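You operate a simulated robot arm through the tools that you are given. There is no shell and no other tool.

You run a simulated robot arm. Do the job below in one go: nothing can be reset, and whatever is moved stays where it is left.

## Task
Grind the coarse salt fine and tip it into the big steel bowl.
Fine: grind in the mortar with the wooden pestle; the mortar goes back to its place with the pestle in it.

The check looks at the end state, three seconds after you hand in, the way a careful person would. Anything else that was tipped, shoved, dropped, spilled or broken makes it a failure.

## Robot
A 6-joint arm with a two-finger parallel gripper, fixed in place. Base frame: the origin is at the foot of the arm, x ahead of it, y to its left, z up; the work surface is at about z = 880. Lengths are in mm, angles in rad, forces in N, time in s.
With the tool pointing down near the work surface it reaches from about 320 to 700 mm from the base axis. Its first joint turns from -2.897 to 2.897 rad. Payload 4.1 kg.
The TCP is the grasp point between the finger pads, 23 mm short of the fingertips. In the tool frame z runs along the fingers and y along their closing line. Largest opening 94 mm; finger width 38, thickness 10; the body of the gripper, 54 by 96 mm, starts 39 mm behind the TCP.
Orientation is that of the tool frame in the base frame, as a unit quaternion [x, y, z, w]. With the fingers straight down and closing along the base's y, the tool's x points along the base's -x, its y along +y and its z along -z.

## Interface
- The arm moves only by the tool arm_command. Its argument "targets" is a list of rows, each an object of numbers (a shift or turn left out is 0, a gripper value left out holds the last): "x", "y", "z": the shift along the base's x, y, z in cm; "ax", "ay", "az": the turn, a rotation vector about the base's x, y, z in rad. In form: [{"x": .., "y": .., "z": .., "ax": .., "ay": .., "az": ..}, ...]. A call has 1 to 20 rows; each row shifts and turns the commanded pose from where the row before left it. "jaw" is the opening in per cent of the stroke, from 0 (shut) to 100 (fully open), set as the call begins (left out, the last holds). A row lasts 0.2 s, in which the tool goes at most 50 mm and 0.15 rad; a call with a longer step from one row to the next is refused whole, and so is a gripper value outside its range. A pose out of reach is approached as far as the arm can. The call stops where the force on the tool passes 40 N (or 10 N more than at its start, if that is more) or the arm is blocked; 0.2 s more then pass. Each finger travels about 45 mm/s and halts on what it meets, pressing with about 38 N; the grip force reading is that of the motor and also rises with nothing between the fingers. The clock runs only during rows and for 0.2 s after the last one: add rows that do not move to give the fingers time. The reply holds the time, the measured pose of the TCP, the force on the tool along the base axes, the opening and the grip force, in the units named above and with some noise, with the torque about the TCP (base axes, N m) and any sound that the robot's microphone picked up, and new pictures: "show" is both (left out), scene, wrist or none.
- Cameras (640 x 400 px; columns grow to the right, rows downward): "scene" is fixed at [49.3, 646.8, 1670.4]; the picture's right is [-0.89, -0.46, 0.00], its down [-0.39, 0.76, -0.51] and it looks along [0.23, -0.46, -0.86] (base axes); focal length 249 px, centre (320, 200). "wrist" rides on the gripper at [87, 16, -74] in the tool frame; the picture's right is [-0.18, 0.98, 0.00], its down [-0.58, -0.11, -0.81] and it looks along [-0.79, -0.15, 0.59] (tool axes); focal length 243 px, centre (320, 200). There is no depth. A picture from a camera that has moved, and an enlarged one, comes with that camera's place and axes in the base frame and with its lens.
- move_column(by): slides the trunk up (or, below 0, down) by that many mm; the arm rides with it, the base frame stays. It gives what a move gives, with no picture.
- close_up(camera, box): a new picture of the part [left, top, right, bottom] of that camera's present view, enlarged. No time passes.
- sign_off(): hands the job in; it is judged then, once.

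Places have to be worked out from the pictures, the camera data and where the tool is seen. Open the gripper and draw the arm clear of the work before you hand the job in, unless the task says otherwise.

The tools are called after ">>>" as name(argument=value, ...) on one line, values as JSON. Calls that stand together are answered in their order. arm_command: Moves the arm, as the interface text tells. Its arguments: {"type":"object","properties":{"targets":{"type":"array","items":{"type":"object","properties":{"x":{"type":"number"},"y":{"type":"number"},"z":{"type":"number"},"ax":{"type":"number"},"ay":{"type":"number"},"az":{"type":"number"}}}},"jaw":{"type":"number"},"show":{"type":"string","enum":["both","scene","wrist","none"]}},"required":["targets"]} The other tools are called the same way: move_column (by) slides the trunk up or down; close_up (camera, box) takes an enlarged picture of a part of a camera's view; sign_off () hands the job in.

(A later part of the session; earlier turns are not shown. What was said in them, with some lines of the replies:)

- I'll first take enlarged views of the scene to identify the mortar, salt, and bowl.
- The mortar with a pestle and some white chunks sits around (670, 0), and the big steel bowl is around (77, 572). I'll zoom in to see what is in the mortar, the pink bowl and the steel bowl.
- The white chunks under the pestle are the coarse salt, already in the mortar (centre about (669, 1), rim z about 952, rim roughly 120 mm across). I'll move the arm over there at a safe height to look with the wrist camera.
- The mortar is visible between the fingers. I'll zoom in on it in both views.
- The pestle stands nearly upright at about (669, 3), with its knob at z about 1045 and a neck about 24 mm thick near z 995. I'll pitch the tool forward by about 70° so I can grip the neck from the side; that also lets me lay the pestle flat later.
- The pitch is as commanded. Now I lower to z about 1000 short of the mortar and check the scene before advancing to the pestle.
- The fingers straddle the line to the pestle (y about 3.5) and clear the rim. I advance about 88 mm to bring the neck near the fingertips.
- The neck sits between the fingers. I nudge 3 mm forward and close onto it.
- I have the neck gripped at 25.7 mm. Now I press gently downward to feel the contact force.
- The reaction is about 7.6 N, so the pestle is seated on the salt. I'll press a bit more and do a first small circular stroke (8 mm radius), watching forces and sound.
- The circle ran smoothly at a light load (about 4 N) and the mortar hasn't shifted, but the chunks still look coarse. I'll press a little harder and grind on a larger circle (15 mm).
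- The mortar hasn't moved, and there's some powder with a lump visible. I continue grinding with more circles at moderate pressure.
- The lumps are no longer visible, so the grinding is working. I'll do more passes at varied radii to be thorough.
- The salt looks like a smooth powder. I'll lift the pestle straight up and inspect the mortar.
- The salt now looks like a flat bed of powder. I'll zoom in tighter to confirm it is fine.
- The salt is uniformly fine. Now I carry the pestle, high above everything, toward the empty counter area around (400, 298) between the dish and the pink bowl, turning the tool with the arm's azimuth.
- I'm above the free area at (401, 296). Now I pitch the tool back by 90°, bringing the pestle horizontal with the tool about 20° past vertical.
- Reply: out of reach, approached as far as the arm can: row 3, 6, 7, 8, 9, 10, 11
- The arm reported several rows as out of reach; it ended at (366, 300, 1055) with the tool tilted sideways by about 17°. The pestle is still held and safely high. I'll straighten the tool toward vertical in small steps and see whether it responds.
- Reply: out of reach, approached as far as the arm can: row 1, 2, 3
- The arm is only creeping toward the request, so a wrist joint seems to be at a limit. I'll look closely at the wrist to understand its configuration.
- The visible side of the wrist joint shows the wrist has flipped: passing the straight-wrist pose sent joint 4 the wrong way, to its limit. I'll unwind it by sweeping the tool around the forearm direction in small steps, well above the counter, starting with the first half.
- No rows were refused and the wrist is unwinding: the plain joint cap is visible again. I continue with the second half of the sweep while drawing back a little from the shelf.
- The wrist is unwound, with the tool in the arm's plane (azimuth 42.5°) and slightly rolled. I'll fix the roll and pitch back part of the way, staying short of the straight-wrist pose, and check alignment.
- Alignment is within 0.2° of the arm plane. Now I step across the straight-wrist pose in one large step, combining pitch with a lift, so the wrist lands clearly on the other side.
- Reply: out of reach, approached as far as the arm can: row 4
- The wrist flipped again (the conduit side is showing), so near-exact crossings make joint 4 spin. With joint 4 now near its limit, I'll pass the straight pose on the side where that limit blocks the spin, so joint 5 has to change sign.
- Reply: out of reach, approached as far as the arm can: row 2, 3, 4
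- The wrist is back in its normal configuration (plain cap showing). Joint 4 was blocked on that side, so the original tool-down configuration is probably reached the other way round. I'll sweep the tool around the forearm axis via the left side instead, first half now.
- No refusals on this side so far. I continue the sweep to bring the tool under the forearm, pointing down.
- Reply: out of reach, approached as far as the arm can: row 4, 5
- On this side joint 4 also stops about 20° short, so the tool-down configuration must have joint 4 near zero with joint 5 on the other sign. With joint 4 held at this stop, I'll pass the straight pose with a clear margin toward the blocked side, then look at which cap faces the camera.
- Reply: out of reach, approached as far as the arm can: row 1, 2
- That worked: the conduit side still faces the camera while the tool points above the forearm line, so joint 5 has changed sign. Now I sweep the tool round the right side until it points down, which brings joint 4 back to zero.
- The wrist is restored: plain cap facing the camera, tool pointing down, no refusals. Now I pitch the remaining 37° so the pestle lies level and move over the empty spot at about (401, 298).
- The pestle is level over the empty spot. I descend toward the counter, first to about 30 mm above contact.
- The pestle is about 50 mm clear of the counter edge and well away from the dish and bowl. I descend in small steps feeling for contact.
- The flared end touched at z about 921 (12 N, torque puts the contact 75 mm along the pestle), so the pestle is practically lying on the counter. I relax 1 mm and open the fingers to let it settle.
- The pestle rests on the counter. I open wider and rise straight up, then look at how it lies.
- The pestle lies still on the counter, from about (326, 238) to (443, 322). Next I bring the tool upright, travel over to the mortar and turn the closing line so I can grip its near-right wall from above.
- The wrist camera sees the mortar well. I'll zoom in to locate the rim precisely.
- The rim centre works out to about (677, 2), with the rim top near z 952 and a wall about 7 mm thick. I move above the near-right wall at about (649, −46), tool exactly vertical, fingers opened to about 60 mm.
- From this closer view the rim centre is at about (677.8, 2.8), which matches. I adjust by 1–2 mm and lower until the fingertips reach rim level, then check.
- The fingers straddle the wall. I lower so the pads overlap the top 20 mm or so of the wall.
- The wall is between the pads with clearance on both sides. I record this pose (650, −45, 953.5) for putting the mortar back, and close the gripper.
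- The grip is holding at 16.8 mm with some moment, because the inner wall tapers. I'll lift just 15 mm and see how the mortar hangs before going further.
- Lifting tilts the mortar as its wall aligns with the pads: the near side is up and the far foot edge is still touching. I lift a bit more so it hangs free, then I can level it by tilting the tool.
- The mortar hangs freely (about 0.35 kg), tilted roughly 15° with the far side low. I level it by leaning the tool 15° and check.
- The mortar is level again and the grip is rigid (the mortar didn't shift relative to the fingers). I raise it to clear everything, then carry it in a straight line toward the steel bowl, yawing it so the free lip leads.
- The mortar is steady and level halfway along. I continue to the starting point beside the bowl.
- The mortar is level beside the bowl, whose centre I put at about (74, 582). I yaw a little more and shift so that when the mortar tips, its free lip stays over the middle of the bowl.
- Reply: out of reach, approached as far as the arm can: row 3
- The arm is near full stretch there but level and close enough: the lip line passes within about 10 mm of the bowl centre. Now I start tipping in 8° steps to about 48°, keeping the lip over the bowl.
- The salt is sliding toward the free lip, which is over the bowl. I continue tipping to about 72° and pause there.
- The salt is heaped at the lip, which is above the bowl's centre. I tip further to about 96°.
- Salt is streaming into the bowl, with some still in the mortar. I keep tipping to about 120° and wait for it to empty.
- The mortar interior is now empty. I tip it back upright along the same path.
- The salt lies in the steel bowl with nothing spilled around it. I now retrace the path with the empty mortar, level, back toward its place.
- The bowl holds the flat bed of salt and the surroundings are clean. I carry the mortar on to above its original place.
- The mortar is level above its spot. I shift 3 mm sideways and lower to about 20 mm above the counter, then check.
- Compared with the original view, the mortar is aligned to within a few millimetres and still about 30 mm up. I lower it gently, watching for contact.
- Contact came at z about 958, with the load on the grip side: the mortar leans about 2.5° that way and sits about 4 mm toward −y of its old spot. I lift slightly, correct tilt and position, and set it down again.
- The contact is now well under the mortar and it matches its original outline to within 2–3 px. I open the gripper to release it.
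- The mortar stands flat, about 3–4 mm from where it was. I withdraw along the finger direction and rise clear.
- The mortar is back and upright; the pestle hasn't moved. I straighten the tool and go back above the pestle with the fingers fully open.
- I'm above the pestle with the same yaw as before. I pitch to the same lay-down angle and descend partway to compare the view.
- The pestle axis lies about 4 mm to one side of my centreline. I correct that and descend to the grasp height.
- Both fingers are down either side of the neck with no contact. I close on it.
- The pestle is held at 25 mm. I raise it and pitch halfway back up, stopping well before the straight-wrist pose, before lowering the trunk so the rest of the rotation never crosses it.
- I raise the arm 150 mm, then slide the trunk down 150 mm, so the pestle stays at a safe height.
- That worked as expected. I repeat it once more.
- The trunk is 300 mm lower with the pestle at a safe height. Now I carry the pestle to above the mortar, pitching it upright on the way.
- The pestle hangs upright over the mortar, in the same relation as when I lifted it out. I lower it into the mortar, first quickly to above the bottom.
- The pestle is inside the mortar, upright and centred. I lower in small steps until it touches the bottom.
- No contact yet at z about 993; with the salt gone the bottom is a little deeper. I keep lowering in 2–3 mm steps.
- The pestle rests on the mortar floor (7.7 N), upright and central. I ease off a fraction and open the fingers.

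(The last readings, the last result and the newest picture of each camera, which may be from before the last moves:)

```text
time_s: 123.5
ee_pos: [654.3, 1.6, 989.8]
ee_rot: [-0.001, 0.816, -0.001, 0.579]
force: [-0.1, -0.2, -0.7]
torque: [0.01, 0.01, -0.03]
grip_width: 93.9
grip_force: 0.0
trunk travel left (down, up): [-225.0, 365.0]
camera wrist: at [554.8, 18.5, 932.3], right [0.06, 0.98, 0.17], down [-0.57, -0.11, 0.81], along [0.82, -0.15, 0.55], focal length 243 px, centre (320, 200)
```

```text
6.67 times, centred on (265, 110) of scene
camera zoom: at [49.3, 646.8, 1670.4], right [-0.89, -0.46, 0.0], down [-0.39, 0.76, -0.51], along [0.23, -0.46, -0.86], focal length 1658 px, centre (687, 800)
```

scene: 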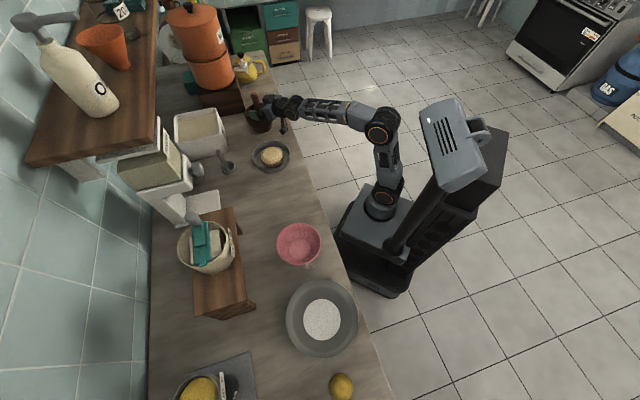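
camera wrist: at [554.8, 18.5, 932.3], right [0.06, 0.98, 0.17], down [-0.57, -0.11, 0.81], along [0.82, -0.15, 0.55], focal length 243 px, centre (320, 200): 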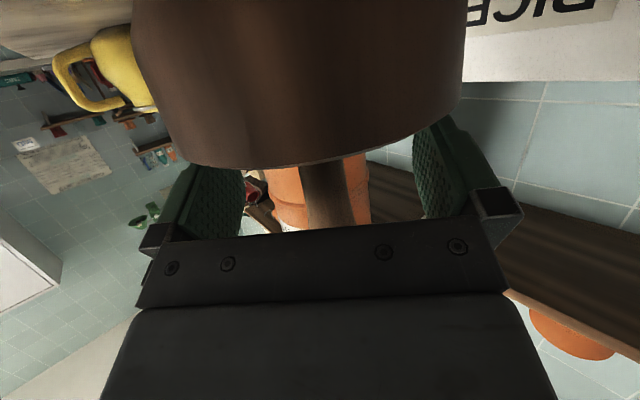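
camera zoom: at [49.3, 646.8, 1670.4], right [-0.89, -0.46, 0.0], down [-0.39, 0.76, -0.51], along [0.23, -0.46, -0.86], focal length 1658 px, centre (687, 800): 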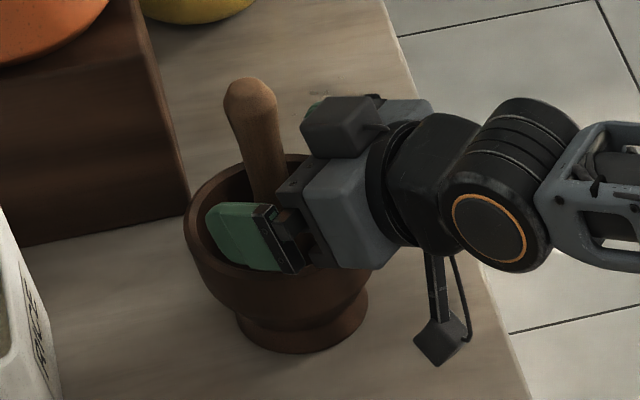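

The pestle stands upright in the mortar on its own. I back the fingers straight out, away from it.

>>> arm_command(targets=[{"x": -1.5, "z": 0.1}, {"x": -2.5, "z": 0.2}, {"x": -3.0, "z": 0.3}, {"x": -3.0, "z": 1.0}, {"x": -3.0, "z": 2.0}, {"x": 0}], show="both")

>>> close_up(camera="scene", box=[235, 80, 295, 140])

```text
time_s: 124.9
ee_pos: [524.1, 4.2, 1026.8]
ee_rot: [0.0, 0.816, -0.001, 0.579]
force: [0.8, 0.7, 0.0]
torque: [-0.03, 0.01, 0.0]
grip_width: 93.9
grip_force: 0.0
trunk travel left (down, up): [-225.0, 365.0]
camera wrist: at [424.3, 19.2, 970.2], right [0.06, 0.98, 0.17], down [-0.57, -0.11, 0.81], along [0.82, -0.15, 0.55], focal length 243 px, centre (320, 200)
```

scene: 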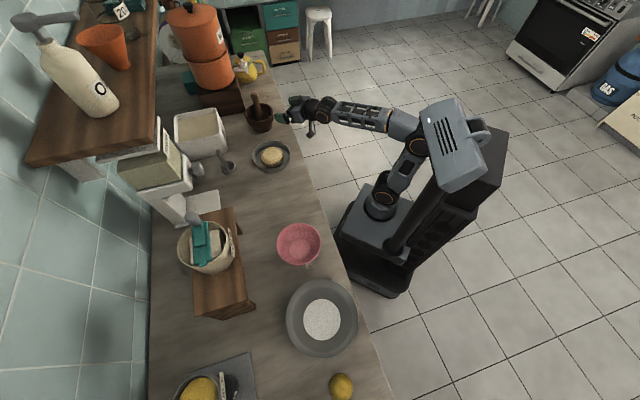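
wrist: 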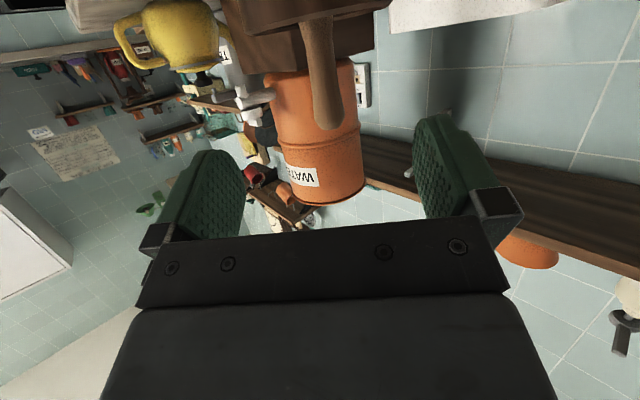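

```text
6.67 times, centred on (265, 110) of scene
camera zoom: at [49.3, 646.8, 1670.4], right [-0.89, -0.46, 0.0], down [-0.39, 0.76, -0.51], along [0.23, -0.46, -0.86], focal length 1658 px, centre (687, 800)
```

zoom: 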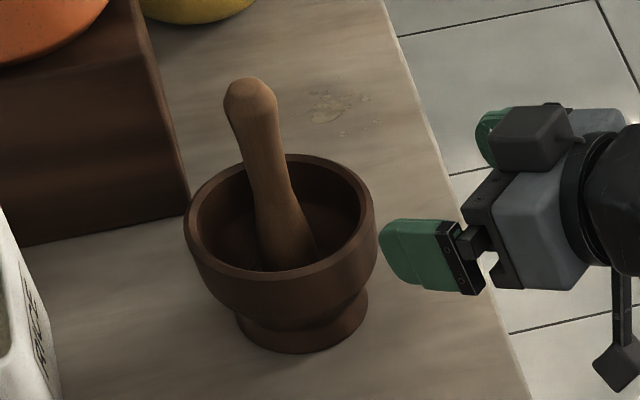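

The mortar and pestle are back as they were. I draw the arm up and clear of the counter.

>>> arm_command(targets=[{"x": -2, "z": 4}, {"x": -2, "z": 4}, {"x": -2, "z": 4}, {"x": -2, "z": 4}, {"x": -2, "z": 2}, {"x": 0}, {"x": 0}], show="both")

>>> close_up(camera="scene", box=[225, 60, 325, 140])

>>> close_up(camera="scene", box=[230, 190, 390, 400])

>>> close_up(camera="scene", box=[190, 110, 350, 230])

```text
time_s: 126.5
ee_pos: [424.5, 1.4, 1206.8]
ee_rot: [-0.001, 0.815, -0.001, 0.579]
force: [-0.1, 0.2, 0.3]
torque: [-0.02, 0.0, -0.01]
grip_width: 94.2
grip_force: 0.1
trunk travel left (down, up): [-225.0, 365.0]
camera wrist: at [325.1, 18.7, 1149.0], right [0.06, 0.98, 0.17], down [-0.57, -0.11, 0.81], along [0.82, -0.15, 0.55], focal length 243 px, centre (320, 200)
```

scene: 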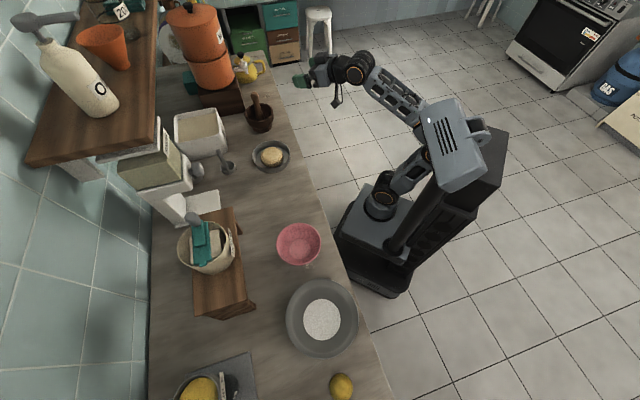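
wrist: 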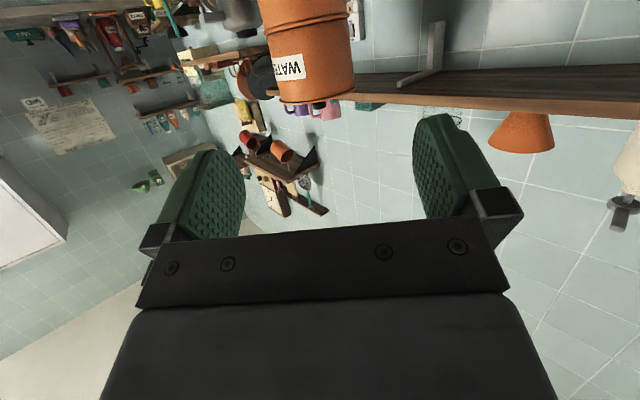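

```text
5.00 times, centred on (275, 100) of scene
camera zoom: at [49.3, 646.8, 1670.4], right [-0.89, -0.46, 0.0], down [-0.39, 0.76, -0.51], along [0.23, -0.46, -0.86], focal length 1243 px, centre (545, 700)
```

zoom: 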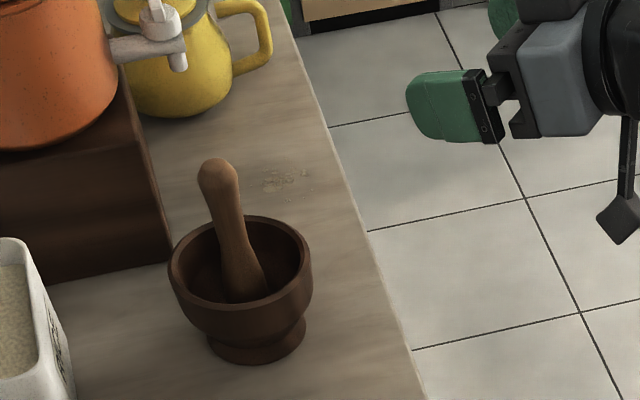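

```text
1.90 times, centred on (310, 295) of scene
camera zoom: at [49.3, 646.8, 1670.4], right [-0.89, -0.46, 0.0], down [-0.39, 0.76, -0.51], along [0.23, -0.46, -0.86], focal length 474 px, centre (339, 19)
```

zoom: 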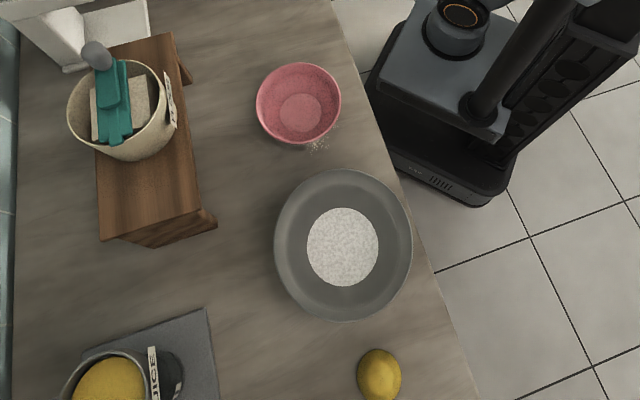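

```text
3.33 times, centred on (270, 170) of scene
camera zoom: at [49.3, 646.8, 1670.4], right [-0.89, -0.46, 0.0], down [-0.39, 0.76, -0.51], along [0.23, -0.46, -0.86], focal length 829 px, centre (487, 300)
```

zoom: 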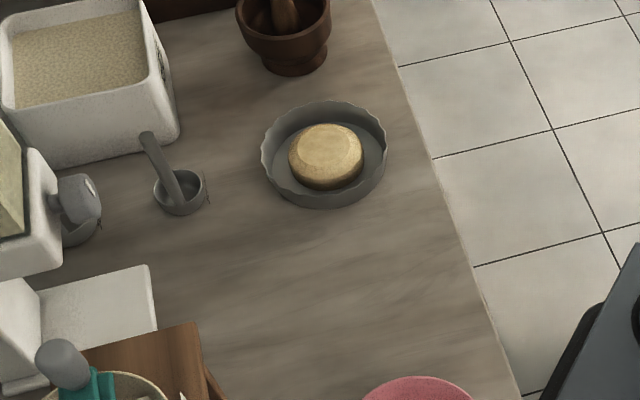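

Final check: the fine salt is in the big steel bowl and the counter is clean. The mortar is in its place with the pestle standing in it, nothing else has moved, and the gripper is open and clear. I hand the job in.

>>> sign_off()

```text
The job is handed in.
```

The salt is ground fine and in the big steel bowl, and I've handed the job in; no result has come back yet.

- **Grinding:** I ground the salt in the mortar with the wooden pestle until only an even powder showed.
- **Pouring:** I tipped it all into the steel bowl. The mortar looked empty afterwards and I saw no spills around the bowl.
- **Mortar and pestle:** The mortar is back within about 4 mm of where it stood, with the pestle upright in it as before.
- **Everything else:** In the last pictures nothing else on the counter had moved. The gripper is open and the arm is drawn clear. I left the trunk 300 mm lower than it started.

While I ground and poured, the pestle lay on a clear stretch of counter.
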